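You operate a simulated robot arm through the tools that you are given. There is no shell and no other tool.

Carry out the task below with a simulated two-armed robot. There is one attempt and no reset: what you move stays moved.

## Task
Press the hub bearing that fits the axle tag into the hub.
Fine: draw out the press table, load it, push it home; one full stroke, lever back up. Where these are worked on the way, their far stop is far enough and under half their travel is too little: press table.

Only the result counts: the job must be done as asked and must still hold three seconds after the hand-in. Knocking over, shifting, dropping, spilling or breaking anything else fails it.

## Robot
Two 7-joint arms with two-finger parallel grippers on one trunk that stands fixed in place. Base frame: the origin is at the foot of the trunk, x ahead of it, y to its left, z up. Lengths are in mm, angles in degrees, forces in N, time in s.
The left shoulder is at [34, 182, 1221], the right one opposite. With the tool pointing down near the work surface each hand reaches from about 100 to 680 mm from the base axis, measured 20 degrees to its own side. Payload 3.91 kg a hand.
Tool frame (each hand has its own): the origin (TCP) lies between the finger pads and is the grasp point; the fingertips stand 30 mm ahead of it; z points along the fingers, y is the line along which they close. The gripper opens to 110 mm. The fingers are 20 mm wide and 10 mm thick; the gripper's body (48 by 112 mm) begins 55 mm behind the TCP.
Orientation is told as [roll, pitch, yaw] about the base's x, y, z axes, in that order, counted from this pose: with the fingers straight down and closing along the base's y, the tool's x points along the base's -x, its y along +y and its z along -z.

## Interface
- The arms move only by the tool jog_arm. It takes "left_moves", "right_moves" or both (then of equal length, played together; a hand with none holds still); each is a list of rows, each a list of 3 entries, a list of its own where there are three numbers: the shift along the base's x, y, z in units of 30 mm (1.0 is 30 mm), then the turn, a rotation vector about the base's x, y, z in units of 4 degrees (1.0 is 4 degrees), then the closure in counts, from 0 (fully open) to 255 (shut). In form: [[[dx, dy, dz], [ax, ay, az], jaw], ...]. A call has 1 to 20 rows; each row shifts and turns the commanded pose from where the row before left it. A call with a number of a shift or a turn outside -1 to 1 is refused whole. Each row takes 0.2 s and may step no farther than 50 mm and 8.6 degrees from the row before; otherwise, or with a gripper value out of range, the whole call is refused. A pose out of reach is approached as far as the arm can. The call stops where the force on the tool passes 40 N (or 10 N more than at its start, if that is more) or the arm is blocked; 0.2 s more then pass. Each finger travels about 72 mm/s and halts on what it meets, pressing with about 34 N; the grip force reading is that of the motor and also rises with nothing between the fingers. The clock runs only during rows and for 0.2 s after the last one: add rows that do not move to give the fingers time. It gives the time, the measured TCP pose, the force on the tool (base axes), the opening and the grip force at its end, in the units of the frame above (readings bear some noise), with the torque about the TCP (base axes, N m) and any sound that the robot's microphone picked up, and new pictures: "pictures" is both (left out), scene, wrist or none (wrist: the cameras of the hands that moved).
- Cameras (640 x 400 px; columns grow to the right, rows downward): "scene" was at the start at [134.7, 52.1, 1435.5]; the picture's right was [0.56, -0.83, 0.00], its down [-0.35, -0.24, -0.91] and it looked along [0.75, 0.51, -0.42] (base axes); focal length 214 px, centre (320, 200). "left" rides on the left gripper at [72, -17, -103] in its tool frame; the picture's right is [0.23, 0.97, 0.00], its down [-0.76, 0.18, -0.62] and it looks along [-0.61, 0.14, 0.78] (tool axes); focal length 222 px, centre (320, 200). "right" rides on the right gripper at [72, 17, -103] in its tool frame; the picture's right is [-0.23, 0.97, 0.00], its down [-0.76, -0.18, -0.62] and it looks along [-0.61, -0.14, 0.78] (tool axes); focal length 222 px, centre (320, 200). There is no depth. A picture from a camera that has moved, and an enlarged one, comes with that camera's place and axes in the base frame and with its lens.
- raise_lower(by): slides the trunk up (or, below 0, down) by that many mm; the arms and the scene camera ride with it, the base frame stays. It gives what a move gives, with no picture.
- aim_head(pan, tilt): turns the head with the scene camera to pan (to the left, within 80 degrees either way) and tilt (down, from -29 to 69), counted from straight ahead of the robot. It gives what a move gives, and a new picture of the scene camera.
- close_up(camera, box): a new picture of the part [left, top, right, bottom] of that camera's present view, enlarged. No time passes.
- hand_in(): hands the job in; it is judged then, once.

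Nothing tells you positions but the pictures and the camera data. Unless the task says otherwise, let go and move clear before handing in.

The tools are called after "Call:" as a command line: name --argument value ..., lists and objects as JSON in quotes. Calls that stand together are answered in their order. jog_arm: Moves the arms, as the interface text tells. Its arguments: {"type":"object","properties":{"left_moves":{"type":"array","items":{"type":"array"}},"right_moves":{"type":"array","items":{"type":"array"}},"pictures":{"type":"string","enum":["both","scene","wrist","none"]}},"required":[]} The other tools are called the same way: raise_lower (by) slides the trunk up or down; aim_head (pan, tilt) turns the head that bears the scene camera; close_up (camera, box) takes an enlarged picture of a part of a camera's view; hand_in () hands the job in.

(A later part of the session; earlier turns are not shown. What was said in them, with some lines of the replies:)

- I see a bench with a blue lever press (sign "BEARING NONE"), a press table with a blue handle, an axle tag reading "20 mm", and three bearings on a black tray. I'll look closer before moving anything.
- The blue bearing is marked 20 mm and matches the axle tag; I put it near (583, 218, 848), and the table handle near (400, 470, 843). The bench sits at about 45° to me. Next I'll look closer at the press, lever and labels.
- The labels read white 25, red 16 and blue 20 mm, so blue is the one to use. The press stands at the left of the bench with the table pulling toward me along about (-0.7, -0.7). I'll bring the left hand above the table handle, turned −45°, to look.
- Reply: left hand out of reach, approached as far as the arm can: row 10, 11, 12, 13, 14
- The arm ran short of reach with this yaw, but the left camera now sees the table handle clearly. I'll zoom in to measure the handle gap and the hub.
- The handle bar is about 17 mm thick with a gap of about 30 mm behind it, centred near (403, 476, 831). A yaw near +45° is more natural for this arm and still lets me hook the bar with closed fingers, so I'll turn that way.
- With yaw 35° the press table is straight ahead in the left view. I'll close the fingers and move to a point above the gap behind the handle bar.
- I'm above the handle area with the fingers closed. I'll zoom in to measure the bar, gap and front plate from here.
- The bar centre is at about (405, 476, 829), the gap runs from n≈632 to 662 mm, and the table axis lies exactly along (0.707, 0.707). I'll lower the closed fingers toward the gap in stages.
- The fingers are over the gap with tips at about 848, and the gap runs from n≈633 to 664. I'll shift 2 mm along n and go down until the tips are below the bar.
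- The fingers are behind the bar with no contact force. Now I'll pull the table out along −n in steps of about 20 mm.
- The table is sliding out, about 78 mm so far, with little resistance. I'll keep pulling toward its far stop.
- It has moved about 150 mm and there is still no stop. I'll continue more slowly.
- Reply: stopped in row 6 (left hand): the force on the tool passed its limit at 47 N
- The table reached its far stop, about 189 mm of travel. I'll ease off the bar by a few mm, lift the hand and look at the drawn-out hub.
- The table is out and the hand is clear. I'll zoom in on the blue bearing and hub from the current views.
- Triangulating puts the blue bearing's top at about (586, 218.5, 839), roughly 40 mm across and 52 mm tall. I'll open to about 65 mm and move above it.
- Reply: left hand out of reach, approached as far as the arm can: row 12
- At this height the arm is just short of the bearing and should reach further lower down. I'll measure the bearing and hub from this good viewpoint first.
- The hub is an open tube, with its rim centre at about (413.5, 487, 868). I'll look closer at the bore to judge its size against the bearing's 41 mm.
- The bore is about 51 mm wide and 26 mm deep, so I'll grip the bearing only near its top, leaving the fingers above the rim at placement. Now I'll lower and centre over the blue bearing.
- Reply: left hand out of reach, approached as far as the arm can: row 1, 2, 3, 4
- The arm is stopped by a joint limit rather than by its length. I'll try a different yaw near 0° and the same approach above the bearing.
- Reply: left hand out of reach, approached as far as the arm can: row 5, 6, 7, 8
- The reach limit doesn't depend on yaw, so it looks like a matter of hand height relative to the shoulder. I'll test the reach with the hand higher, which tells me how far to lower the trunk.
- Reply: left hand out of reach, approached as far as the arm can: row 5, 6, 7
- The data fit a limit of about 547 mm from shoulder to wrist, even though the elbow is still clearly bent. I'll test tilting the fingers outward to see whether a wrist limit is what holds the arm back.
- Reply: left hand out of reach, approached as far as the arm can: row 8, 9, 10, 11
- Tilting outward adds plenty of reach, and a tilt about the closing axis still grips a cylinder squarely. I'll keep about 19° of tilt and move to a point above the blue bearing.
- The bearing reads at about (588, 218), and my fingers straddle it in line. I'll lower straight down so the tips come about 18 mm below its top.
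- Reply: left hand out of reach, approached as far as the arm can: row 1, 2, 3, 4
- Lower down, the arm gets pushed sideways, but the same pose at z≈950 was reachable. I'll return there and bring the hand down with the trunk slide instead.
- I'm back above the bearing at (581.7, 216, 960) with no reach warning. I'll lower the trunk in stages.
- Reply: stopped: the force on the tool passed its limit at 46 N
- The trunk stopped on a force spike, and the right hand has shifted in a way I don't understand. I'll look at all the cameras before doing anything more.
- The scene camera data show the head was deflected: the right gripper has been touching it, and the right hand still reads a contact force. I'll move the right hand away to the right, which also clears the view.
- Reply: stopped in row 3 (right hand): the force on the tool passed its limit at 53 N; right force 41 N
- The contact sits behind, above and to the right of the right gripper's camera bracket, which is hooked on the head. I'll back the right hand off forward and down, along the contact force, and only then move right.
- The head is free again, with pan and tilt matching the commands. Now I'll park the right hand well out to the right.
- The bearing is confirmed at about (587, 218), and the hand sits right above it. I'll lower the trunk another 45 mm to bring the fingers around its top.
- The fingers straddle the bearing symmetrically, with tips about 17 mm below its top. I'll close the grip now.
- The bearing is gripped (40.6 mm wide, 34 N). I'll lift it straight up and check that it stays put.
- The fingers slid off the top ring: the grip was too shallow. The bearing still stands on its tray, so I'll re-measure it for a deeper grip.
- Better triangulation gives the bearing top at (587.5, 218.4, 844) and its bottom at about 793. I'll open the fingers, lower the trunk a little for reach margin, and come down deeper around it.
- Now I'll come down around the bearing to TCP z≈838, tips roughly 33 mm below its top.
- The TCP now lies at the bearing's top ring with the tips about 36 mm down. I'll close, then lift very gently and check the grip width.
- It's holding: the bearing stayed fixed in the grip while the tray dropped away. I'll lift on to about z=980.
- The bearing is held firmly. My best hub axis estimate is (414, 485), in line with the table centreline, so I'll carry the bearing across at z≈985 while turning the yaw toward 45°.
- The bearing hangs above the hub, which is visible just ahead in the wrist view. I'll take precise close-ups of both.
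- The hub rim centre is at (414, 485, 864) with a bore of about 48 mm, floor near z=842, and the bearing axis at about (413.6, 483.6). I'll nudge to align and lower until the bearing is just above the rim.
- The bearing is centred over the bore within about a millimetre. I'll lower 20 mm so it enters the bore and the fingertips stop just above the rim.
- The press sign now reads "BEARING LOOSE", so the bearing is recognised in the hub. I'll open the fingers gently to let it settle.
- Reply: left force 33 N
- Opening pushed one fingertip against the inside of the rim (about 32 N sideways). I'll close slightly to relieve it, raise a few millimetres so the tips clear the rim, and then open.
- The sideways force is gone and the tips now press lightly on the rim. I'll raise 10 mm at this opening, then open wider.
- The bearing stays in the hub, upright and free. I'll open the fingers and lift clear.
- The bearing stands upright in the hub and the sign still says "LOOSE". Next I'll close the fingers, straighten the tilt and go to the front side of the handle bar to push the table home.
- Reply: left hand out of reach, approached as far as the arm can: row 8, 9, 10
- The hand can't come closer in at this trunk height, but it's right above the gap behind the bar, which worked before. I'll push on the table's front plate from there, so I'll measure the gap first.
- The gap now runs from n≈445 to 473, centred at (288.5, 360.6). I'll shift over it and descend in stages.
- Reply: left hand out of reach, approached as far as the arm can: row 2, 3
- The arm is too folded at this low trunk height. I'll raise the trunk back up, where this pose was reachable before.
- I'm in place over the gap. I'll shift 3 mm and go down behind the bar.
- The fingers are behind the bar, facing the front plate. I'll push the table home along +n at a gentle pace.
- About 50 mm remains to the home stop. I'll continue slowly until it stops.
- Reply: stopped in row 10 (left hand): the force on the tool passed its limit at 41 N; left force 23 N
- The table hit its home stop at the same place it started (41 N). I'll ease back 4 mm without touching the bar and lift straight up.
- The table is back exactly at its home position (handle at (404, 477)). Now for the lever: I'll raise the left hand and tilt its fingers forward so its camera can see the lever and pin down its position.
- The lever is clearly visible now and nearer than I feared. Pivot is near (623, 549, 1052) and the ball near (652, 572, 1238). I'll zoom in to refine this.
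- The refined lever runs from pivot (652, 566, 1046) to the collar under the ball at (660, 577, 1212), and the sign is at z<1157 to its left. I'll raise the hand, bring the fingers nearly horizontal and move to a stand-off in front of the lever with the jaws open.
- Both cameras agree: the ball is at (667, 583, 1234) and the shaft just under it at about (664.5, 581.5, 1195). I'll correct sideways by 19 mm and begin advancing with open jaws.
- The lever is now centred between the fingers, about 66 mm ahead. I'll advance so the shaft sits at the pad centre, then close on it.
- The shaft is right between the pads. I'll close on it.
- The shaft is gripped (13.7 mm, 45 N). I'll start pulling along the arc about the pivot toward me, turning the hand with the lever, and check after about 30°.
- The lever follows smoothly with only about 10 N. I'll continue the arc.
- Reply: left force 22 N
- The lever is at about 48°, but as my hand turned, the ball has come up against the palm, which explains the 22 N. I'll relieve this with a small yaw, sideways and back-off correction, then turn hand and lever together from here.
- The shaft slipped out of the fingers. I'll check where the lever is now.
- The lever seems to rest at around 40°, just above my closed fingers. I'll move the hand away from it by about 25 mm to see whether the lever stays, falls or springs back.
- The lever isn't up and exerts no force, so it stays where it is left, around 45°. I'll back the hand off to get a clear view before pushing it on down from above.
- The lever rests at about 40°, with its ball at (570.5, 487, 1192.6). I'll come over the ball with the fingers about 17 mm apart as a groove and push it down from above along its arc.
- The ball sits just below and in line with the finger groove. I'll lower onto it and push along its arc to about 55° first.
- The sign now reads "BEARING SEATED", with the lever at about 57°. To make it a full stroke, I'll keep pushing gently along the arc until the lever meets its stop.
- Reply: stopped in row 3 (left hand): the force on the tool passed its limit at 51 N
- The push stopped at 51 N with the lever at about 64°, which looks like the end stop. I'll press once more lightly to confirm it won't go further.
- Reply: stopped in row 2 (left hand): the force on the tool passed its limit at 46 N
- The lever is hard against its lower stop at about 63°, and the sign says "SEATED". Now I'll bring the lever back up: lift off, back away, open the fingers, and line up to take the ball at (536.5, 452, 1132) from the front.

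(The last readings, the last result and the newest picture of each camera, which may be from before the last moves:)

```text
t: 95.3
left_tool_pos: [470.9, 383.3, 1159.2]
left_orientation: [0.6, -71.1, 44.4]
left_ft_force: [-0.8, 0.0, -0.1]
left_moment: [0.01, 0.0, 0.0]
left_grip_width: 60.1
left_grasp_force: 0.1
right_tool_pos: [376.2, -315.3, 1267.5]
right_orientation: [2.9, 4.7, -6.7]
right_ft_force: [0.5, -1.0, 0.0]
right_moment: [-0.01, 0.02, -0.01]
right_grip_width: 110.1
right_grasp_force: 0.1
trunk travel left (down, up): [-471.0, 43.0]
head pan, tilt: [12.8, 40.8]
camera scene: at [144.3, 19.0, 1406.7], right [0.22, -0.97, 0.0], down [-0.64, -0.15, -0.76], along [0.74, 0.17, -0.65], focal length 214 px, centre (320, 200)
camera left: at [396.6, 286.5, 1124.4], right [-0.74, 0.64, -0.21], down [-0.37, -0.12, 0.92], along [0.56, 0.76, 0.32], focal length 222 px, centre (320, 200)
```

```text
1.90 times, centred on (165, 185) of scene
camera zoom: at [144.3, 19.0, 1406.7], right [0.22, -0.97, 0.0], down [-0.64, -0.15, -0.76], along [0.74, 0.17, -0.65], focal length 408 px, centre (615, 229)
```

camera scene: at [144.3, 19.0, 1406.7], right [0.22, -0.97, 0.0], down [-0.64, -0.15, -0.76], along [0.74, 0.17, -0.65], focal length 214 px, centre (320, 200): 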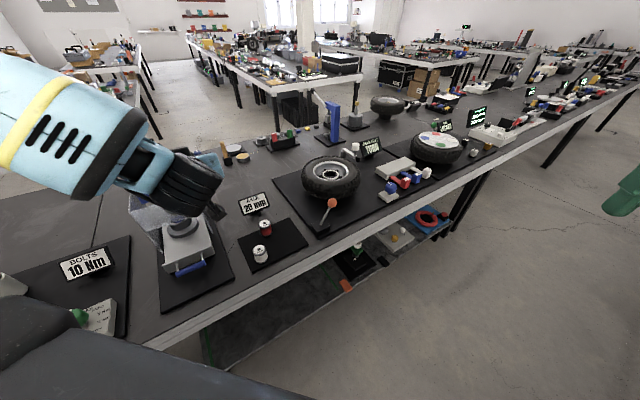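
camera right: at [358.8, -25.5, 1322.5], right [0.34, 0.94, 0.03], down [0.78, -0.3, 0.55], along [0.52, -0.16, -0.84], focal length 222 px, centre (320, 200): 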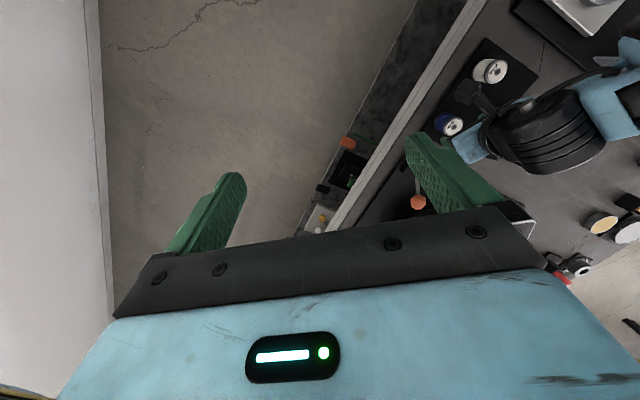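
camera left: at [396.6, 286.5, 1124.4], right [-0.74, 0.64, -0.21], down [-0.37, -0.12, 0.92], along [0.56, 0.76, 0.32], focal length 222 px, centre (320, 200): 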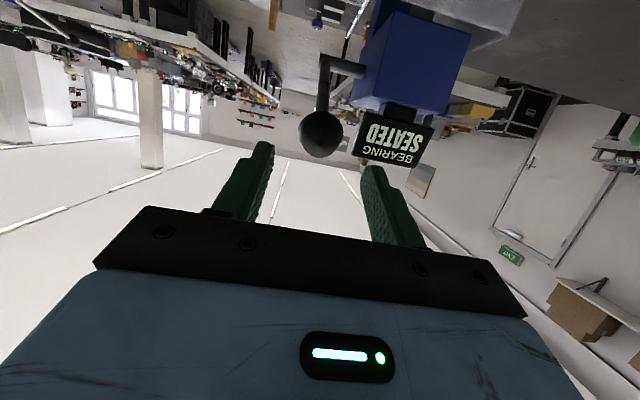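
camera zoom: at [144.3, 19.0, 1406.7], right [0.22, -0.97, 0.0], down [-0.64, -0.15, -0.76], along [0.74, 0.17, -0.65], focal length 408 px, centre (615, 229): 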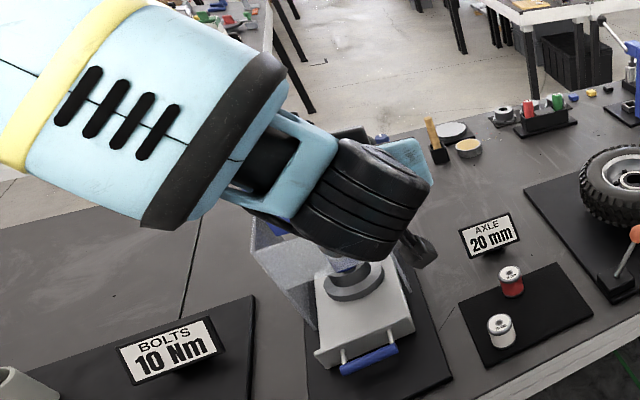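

The ball is at about (535, 452, 1134), dead ahead by 97 mm. I'll advance with the jaws open at 60 mm and then close on the ball.

Call:
jog_arm --left_moves '[[[0.4, 0.43, 0], [0, 0, 0], 116], [[0.56, 0.58, -0.25], [0, 0, 0], 116], [[0.6, 0.6, -0.28], [0, 0, 0], 116], [[0.6, 0.6, -0.3], [0, 0, 0], 116], [[0, 0, 0], [0, 0, 0], 116]]' --pictures "wrist"

Call:
close_up --camera "left" --box '[190, 40, 430, 260]'

```text
t: 96.5
left_tool_pos: [536.8, 451.1, 1133.9]
left_orientation: [0.7, -71.0, 44.2]
left_ft_force: [-0.2, 0.0, -0.3]
left_moment: [0.02, -0.02, -0.03]
left_grip_width: 59.9
left_grasp_force: 0.0
right_tool_pos: [374.8, -315.3, 1268.3]
right_orientation: [2.9, 4.8, -6.6]
right_ft_force: [-0.3, 0.0, 0.2]
right_moment: [0.02, 0.0, 0.02]
right_grip_width: 110.0
right_grasp_force: 0.1
trunk travel left (down, up): [-471.0, 43.0]
head pan, tilt: [12.8, 40.8]
camera left: at [462.0, 353.2, 1099.4], right [-0.74, 0.64, -0.21], down [-0.36, -0.12, 0.92], along [0.56, 0.76, 0.32], focal length 222 px, centre (320, 200)
```

left: 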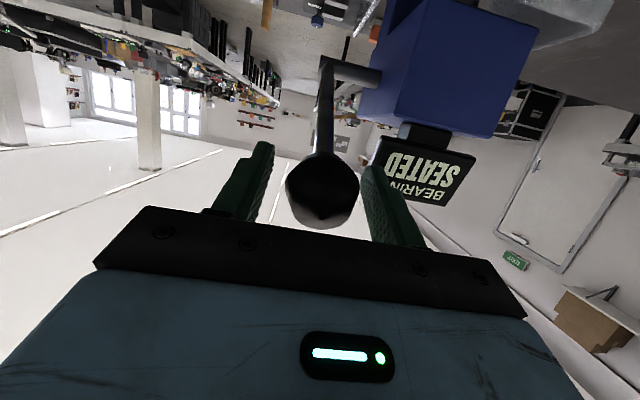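

```text
1.82 times, centred on (310, 150) of left
camera zoom: at [462.0, 353.2, 1099.4], right [-0.74, 0.64, -0.21], down [-0.36, -0.12, 0.92], along [0.56, 0.76, 0.32], focal length 404 px, centre (338, 291)
```

zoom: 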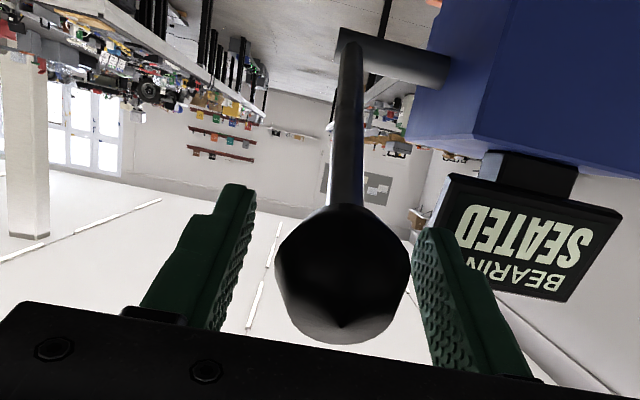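

The ball is centred exactly at the pad centre. I'll close on it.

Call:
jog_arm --left_moves '[[[0, 0, 0], [0, 0, 0], 150], [[0, 0, 0], [0, 0, 0], 190], [[0, 0, 0], [0, 0, 0], 255], [[0, 0, 0], [0, 0, 0], 255], [[0, 0, 0], [0, 0, 0], 255]]' --pictures "wrist"

Call:
close_up --camera "left" --box '[190, 40, 430, 260]'

```text
t: 97.7
left_tool_pos: [535.8, 452.0, 1133.6]
left_orientation: [0.6, -70.9, 44.5]
left_ft_force: [-2.0, 4.7, -0.6]
left_moment: [0.16, -0.04, 0.06]
left_grip_width: 40.9
left_grasp_force: 44.1
right_tool_pos: [375.6, -313.5, 1267.9]
right_orientation: [2.8, 4.8, -6.8]
right_ft_force: [0.2, 0.2, 0.2]
right_moment: [-0.02, 0.03, 0.02]
right_grip_width: 110.1
right_grasp_force: 0.2
trunk travel left (down, up): [-471.0, 43.0]
head pan, tilt: [12.8, 40.8]
camera left: at [461.9, 354.0, 1099.0], right [-0.74, 0.64, -0.21], down [-0.36, -0.12, 0.92], along [0.56, 0.76, 0.32], focal length 222 px, centre (320, 200)
```

left: 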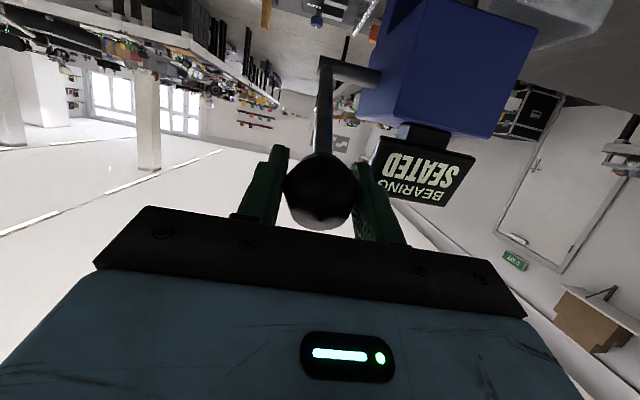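

```text
1.82 times, centred on (310, 150) of left
camera zoom: at [461.9, 354.0, 1099.0], right [-0.74, 0.64, -0.21], down [-0.36, -0.12, 0.92], along [0.56, 0.76, 0.32], focal length 404 px, centre (338, 291)
```

zoom: 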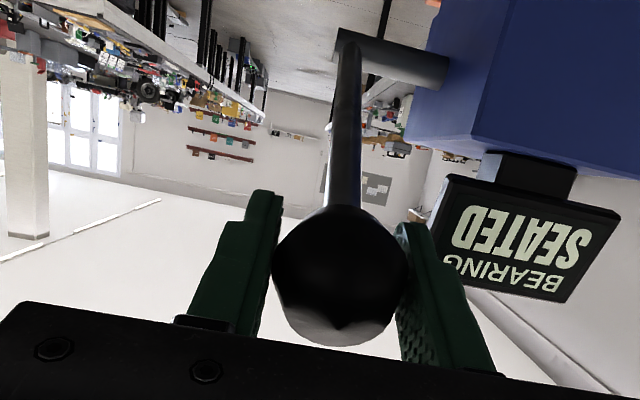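

The ball is gripped (41 mm, 44 N). I'll bring the lever back up along the reverse arc, with a first part to about 27°.

Call:
jog_arm --left_moves '[[[0.196, 0.196, 0.48], [0, 0, 0], 255], [[0.224, 0.224, 0.45], [0, 0, 0], 255], [[0.25, 0.25, 0.423], [0, 0, 0], 255], [[0.276, 0.276, 0.39], [0.2, -0.2, 0], 255], [[0.299, 0.299, 0.353], [0.2, -0.2, 0], 255], [[0.318, 0.318, 0.317], [0.2, -0.2, 0], 255], [[0.339, 0.339, 0.277], [0.2, -0.2, 0], 255], [[0, 0, 0], [0, 0, 0], 255]]' --pictures "both"

Call:
close_up --camera "left" --box '[190, 40, 430, 260]'

```text
t: 99.5
left_tool_pos: [592.9, 508.3, 1217.1]
left_orientation: [0.9, -75.6, 44.2]
left_ft_force: [-5.6, -1.9, -3.7]
left_moment: [-0.84, 0.73, 0.02]
left_grip_width: 40.9
left_grasp_force: 45.2
right_tool_pos: [374.4, -314.9, 1268.9]
right_orientation: [2.9, 4.8, -6.8]
right_ft_force: [0.0, 0.3, 0.3]
right_moment: [-0.02, -0.04, 0.03]
right_grip_width: 110.0
right_grasp_force: 0.0
trunk travel left (down, up): [-471.0, 43.0]
head pan, tilt: [12.8, 40.8]
camera scene: at [143.9, 19.2, 1406.8], right [0.22, -0.97, 0.0], down [-0.64, -0.15, -0.76], along [0.74, 0.17, -0.65], focal length 214 px, centre (320, 200)
camera left: at [521.0, 413.3, 1171.6], right [-0.73, 0.65, -0.22], down [-0.42, -0.17, 0.89], along [0.54, 0.74, 0.39], focal length 222 px, centre (320, 200)
```

scene: 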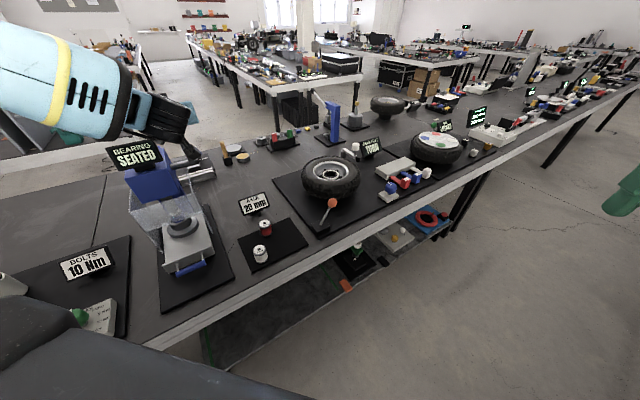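
left: 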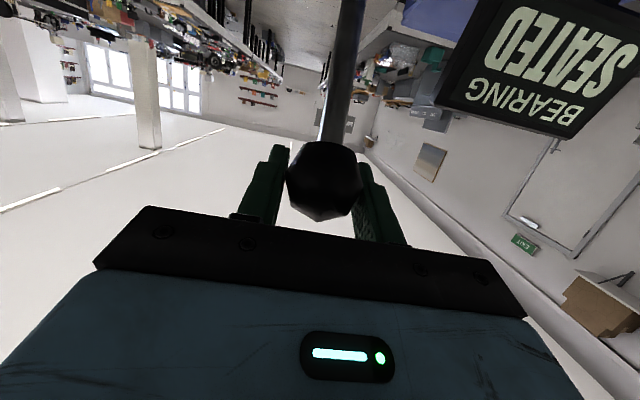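

```text
1.82 times, centred on (310, 150) of left
camera zoom: at [521.0, 413.3, 1171.6], right [-0.73, 0.65, -0.22], down [-0.42, -0.17, 0.89], along [0.54, 0.74, 0.39], focal length 404 px, centre (338, 291)
```

zoom: 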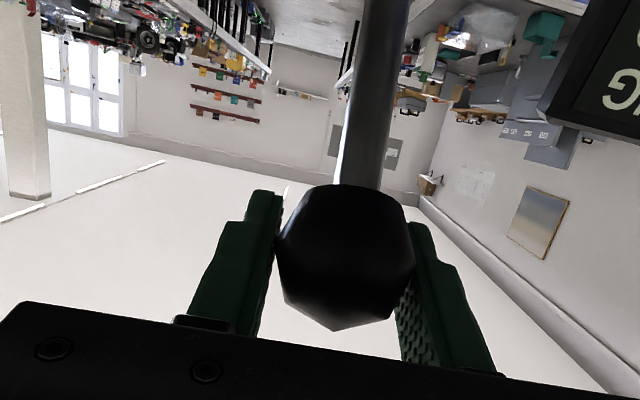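

The lever follows well (TCP at (593, 508, 1217)), the grip is still at 41 mm, and the sign stays "SEATED". I'll continue up to the upper stop.

Call:
jog_arm --left_moves '[[[0.351, 0.351, 0.22], [0.2, -0.2, 0], 255], [[0.368, 0.368, 0.18], [0.2, -0.2, 0], 255], [[0.377, 0.377, 0.14], [0.1, -0.1, 0], 255], [[0.384, 0.384, 0.095], [0, 0, 0], 255], [[0.387, 0.387, 0.045], [0, 0, 0], 255], [[0.37, 0.37, 0], [0, 0, 0], 255], [[0.19, 0.19, -0.01], [0, 0, 0], 255], [[0, 0, 0], [0, 0, 0], 255]]' --pictures "both"

Call:
close_up --camera "left" --box '[190, 40, 430, 260]'

```text
t: 101.3
left_tool_pos: [664.6, 579.8, 1236.9]
left_orientation: [1.1, -78.6, 43.9]
left_ft_force: [-4.8, 0.1, 9.1]
left_moment: [-0.68, 0.76, -0.12]
left_grip_width: 40.7
left_grasp_force: 45.5
right_tool_pos: [374.5, -315.7, 1267.5]
right_orientation: [2.9, 4.7, -6.7]
right_ft_force: [0.7, -0.2, -0.1]
right_moment: [-0.01, -0.04, -0.04]
right_grip_width: 110.3
right_grasp_force: 0.1
trunk travel left (down, up): [-471.0, 43.0]
head pan, tilt: [12.8, 40.8]
camera scene: at [142.8, 18.4, 1407.0], right [0.22, -0.97, 0.0], down [-0.64, -0.14, -0.76], along [0.74, 0.17, -0.65], focal length 214 px, centre (320, 200)
camera left: at [594.1, 486.4, 1187.1], right [-0.72, 0.66, -0.22], down [-0.45, -0.2, 0.87], along [0.53, 0.73, 0.44], focal length 222 px, centre (320, 200)
```

scene: 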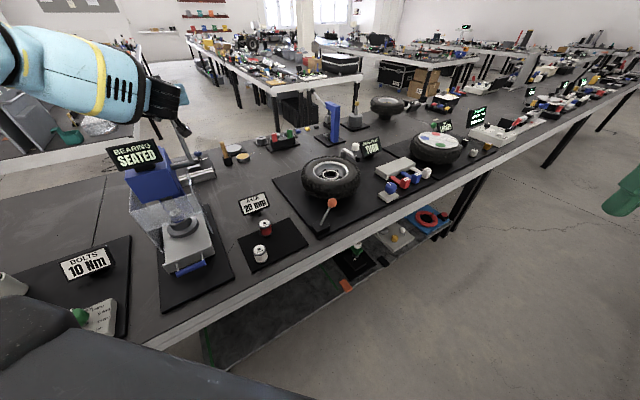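
left: 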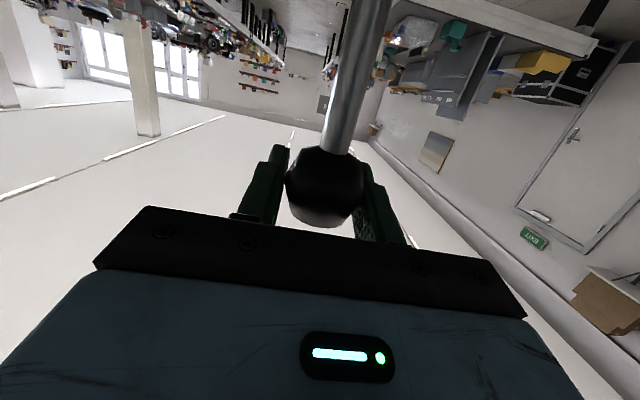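

```text
1.82 times, centred on (310, 150) of left
camera zoom: at [594.1, 486.4, 1187.1], right [-0.72, 0.66, -0.22], down [-0.45, -0.2, 0.87], along [0.53, 0.73, 0.44], focal length 404 px, centre (338, 291)
```

zoom: 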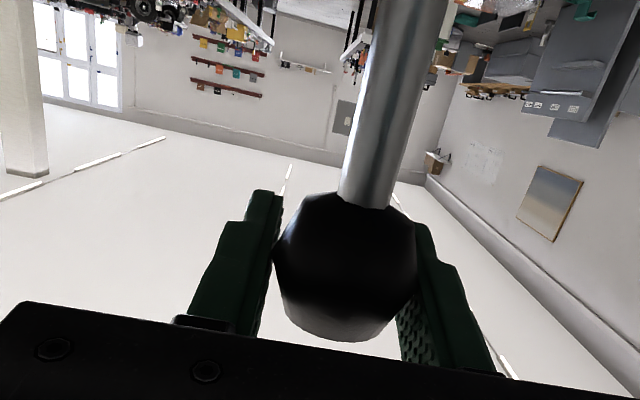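

The ball is within about 4 mm of its original upright spot. I'll push it a little further against the upper stop.

Call:
jog_arm --left_moves '[[[0.1, 0.1, -0.05], [0, 0, 0], 255], [[0.1, 0.1, -0.02], [0, 0, 0], 255], [[0.1, 0.1, -0.02], [0, 0, 0], 255], [[0, 0, 0], [0, 0, 0], 255]]' --pictures "wrist"

```text
t: 102.3
left_tool_pos: [670.2, 584.5, 1236.9]
left_orientation: [0.8, -78.6, 44.0]
left_ft_force: [-24.4, -16.9, 10.0]
left_moment: [-0.56, 0.37, 0.01]
left_grip_width: 40.8
left_grasp_force: 45.0
right_tool_pos: [371.3, -318.8, 1267.8]
right_orientation: [3.2, 4.5, -6.7]
right_ft_force: [0.3, -0.4, -0.3]
right_moment: [0.03, 0.04, 0.01]
right_grip_width: 110.0
right_grasp_force: 0.1
trunk travel left (down, up): [-471.0, 43.0]
head pan, tilt: [12.8, 40.8]
camera left: at [599.6, 492.0, 1186.2], right [-0.72, 0.66, -0.22], down [-0.45, -0.2, 0.87], along [0.53, 0.73, 0.44], focal length 222 px, centre (320, 200)
```

left: 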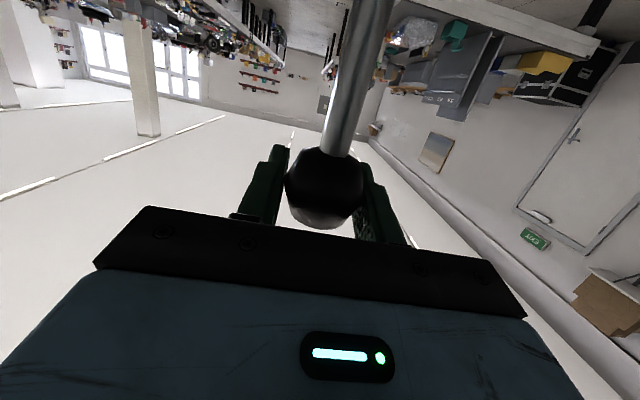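

The lever is firmly at its upper stop (30 N). I'll open the fingers and back straight out.

Call:
jog_arm --left_moves '[[[0, 0, 0], [0, 0, 0], 150], [[0, 0, 0], [0, 0, 0], 100], [[0, 0, 0], [0, 0, 0], 93], [[0, 0, 0], [0, 0, 0], 93]]' --pictures "wrist"

Call:
close_up --camera "left" --box '[190, 40, 430, 260]'

```text
t: 103.3
left_tool_pos: [674.3, 589.0, 1233.0]
left_orientation: [1.3, -78.4, 43.7]
left_ft_force: [-0.2, 0.2, -0.1]
left_moment: [-0.01, 0.02, -0.01]
left_grip_width: 69.9
left_grasp_force: 0.1
right_tool_pos: [375.9, -315.4, 1268.0]
right_orientation: [2.9, 4.8, -6.7]
right_ft_force: [0.0, -0.5, 0.2]
right_moment: [0.01, -0.03, -0.03]
right_grip_width: 109.9
right_grasp_force: 0.1
trunk travel left (down, up): [-471.0, 43.0]
head pan, tilt: [12.8, 40.8]
camera left: at [603.5, 495.4, 1183.0], right [-0.72, 0.66, -0.22], down [-0.45, -0.2, 0.87], along [0.53, 0.73, 0.44], focal length 222 px, centre (320, 200)
```

left: 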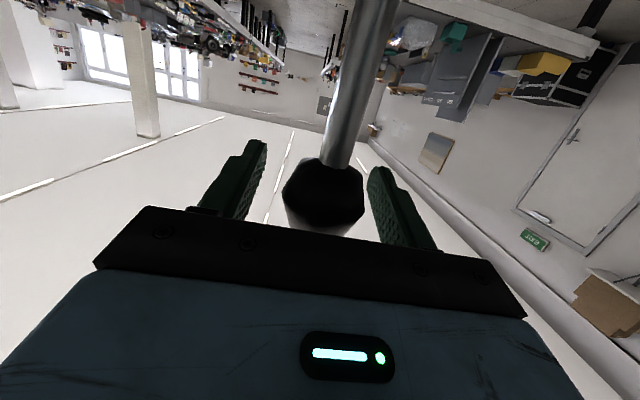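

```text
1.82 times, centred on (310, 150) of left
camera zoom: at [603.5, 495.4, 1183.0], right [-0.72, 0.66, -0.22], down [-0.45, -0.2, 0.87], along [0.53, 0.73, 0.44], focal length 404 px, centre (338, 291)
```

zoom: 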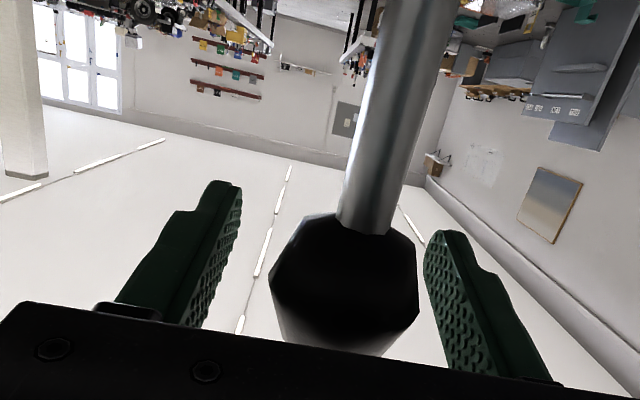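

The ball is free between the open fingers, with zero force. I'll back straight out along the tool axis.

Call:
jog_arm --left_moves '[[[-0.3, -0.3, 0.085], [0, 0, 0], 93], [[-0.461, -0.462, 0.131], [0, 0, 0], 93], [[-0.461, -0.462, 0.131], [0, 0, 0], 93], [[-0.6, -0.6, 0.15], [0, 0, 0], 93], [[-0.7, -0.7, 0.1], [0, 0, 0], 93], [[-0.7, -0.7, 0], [0, 0, 0], 93], [[-0.7, -0.7, 0], [0, 0, 0], 93], [[0, 0, 0], [0, 0, 0], 93]]' --pictures "both"

Call:
close_up --camera "left" --box '[190, 20, 430, 260]'

Call:
close_up --camera "scene" --box '[95, 60, 235, 290]'

```text
t: 105.1
left_tool_pos: [556.8, 470.4, 1250.5]
left_orientation: [1.3, -78.4, 43.6]
left_ft_force: [0.0, 0.6, -0.3]
left_moment: [0.02, -0.03, 0.0]
left_grip_width: 70.1
left_grasp_force: 0.1
right_tool_pos: [377.4, -314.9, 1268.6]
right_orientation: [2.9, 4.9, -6.7]
right_ft_force: [0.2, 0.8, 0.3]
right_moment: [0.01, 0.03, 0.0]
right_grip_width: 110.1
right_grasp_force: 0.0
trunk travel left (down, up): [-471.0, 43.0]
head pan, tilt: [12.8, 40.8]
camera scene: at [145.0, 19.4, 1406.6], right [0.22, -0.97, 0.0], down [-0.64, -0.15, -0.76], along [0.74, 0.17, -0.65], focal length 214 px, centre (320, 200)
camera left: at [486.0, 377.6, 1200.1], right [-0.72, 0.66, -0.22], down [-0.45, -0.2, 0.87], along [0.53, 0.73, 0.44], focal length 222 px, centre (320, 200)
```

scene: 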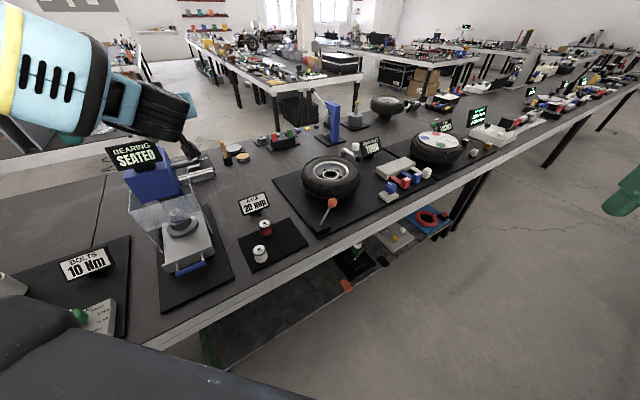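
left: 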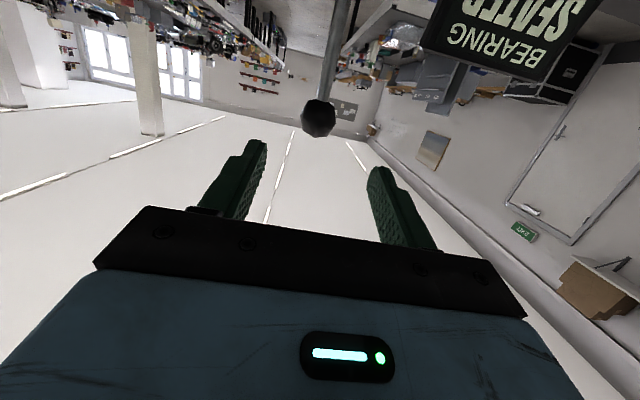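

```text
1.67 times, centred on (310, 140) of left
camera zoom: at [486.0, 377.6, 1200.1], right [-0.72, 0.66, -0.22], down [-0.45, -0.2, 0.87], along [0.53, 0.73, 0.44], focal length 370 px, centre (337, 300)
```

zoom: 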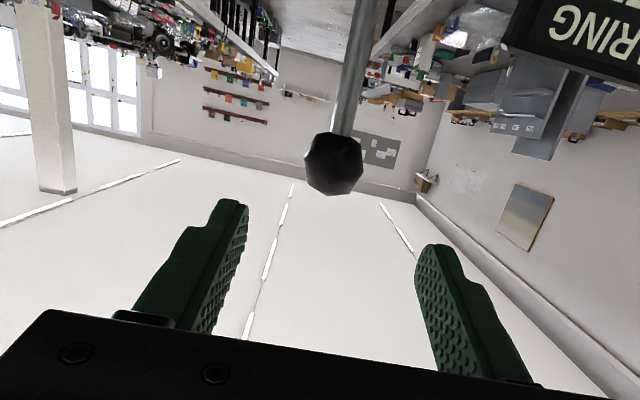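

```text
1.74 times, centred on (165, 175) of scene
camera zoom: at [145.0, 19.4, 1406.6], right [0.22, -0.97, 0.0], down [-0.64, -0.15, -0.76], along [0.74, 0.17, -0.65], focal length 373 px, centre (590, 244)
```

zoom: 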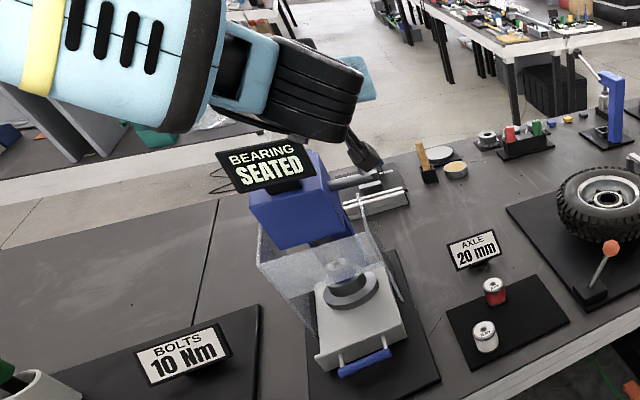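

The lever stands upright again and the sign reads "SEATED". I'll move the hand further clear and check that everything holds.

Call:
jog_arm --left_moves '[[[-0.7, -0.7, 0], [0, 0, 0], 93], [[-0.7, -0.7, 0], [0, 0, 0], 93], [[-0.7, -0.7, 0], [0, 0, 0], 93], [[-0.7, -0.7, 0], [0, 0, 0], 93], [[-0.7, -0.7, 0], [0, 0, 0], 93], [[0, 0, 0], [0, 0, 0], 93], [[0, 0, 0], [0, 0, 0], 93], [[0, 0, 0], [0, 0, 0], 93], [[0, 0, 0], [0, 0, 0], 93]]' --pictures "both"

Call:
close_up --camera "left" --box '[190, 20, 430, 260]'

Call:
close_up --camera "scene" --box '[95, 60, 235, 290]'

Call:
close_up --camera "scene" --box '[140, 180, 220, 290]'

```text
t: 107.1
left_tool_pos: [452.7, 366.7, 1251.1]
left_orientation: [1.3, -78.5, 43.7]
left_ft_force: [-1.2, 0.5, -0.8]
left_moment: [0.01, 0.01, 0.02]
left_grip_width: 69.9
left_grasp_force: 0.0
right_tool_pos: [375.6, -314.6, 1267.4]
right_orientation: [2.9, 4.9, -6.7]
right_ft_force: [0.6, -0.7, -0.4]
right_moment: [0.0, 0.02, 0.0]
right_grip_width: 110.0
right_grasp_force: 0.1
trunk travel left (down, up): [-471.0, 43.0]
head pan, tilt: [12.8, 40.8]
camera scene: at [144.5, 19.1, 1406.7], right [0.22, -0.97, 0.0], down [-0.64, -0.15, -0.76], along [0.74, 0.17, -0.65], focal length 214 px, centre (320, 200)
camera left: at [382.4, 273.3, 1200.9], right [-0.72, 0.66, -0.22], down [-0.45, -0.2, 0.87], along [0.53, 0.73, 0.44], focal length 222 px, centre (320, 200)
```

scene: 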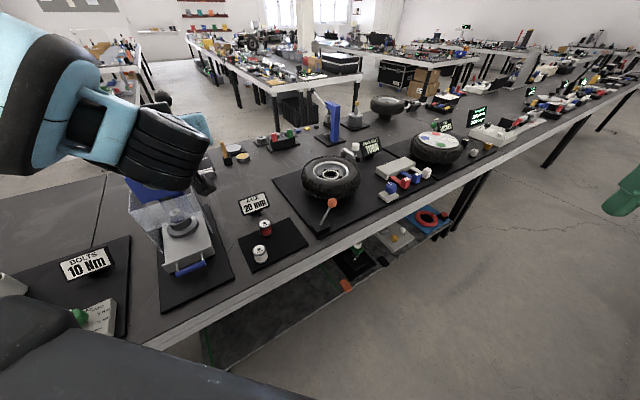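
left: 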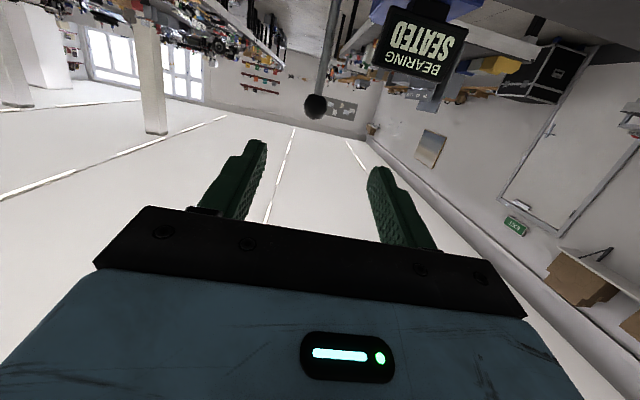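

```text
1.67 times, centred on (310, 140) of left
camera zoom: at [382.4, 273.3, 1200.9], right [-0.72, 0.66, -0.22], down [-0.45, -0.2, 0.87], along [0.53, 0.73, 0.44], focal length 370 px, centre (337, 300)
```

zoom: 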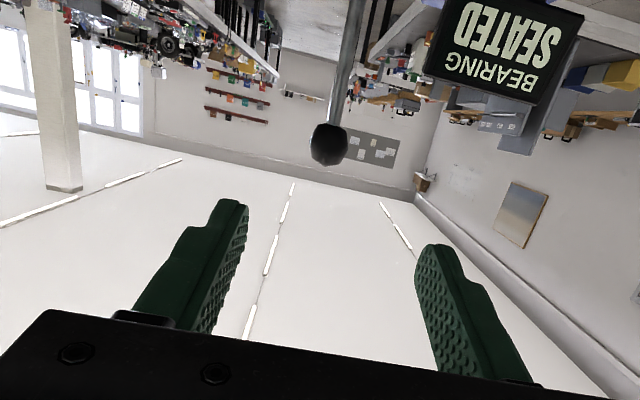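

```text
1.74 times, centred on (165, 175) of scene
camera zoom: at [144.5, 19.1, 1406.7], right [0.22, -0.97, 0.0], down [-0.64, -0.15, -0.76], along [0.74, 0.17, -0.65], focal length 373 px, centre (590, 244)
```

zoom: 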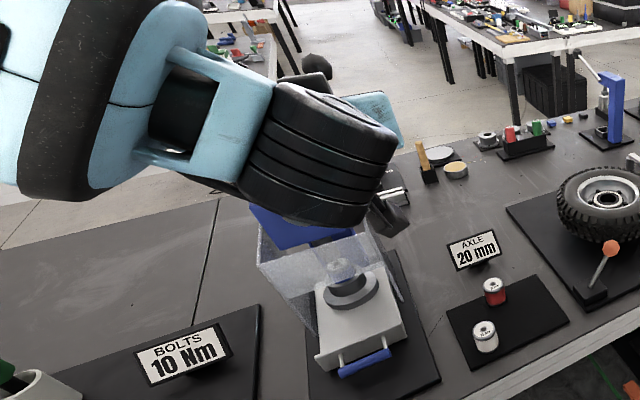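

```text
3.64 times, centred on (180, 235) of scene
camera zoom: at [144.5, 19.1, 1406.7], right [0.22, -0.97, 0.0], down [-0.64, -0.15, -0.76], along [0.74, 0.17, -0.65], focal length 780 px, centre (829, 73)
```

zoom: 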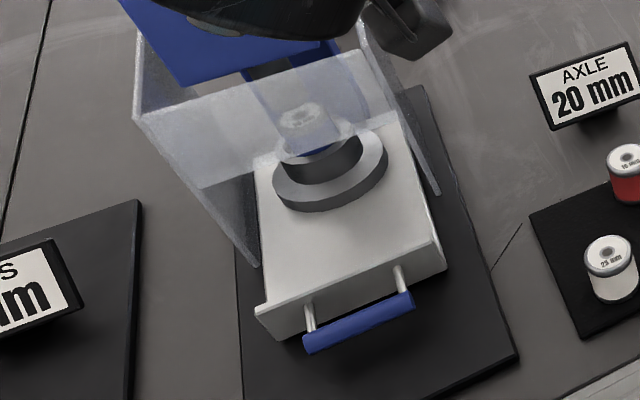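

The lever is exactly at its original upright position. The table is home, the sign reads "BEARING SEATED", the other bearings stand untouched, and both hands are clear. I'll hand in.

Call:
hand_in

```text
The job is handed in.
```

The 20 mm (blue) bearing is pressed into the hub, and the press sign reads "BEARING SEATED". I've handed the job in; no verdict came back with the hand-in.

- **Press table:** I drew it out to its far stop (about 188 mm), loaded it, then pushed it back until it stopped at its starting position.
- **Press stroke:** The lever went down to its lower stop. It was not one continuous pull: my grip slipped partway, the lever stayed at about 40°, and I pushed it the rest of the way from above. I then returned it to its upper stop, where it held.
- **Bearing:** My first grip slid off its top ring while it was still on the tray. It stayed upright, and the second, deeper grip held.
- **Right hand:** Early on, the right gripper was caught against the robot's own head. I freed it and parked it out to the right.
- **At hand-in:** Both hands were clear. The red and white bearings were still standing on their tray, and I saw nothing else disturbed.
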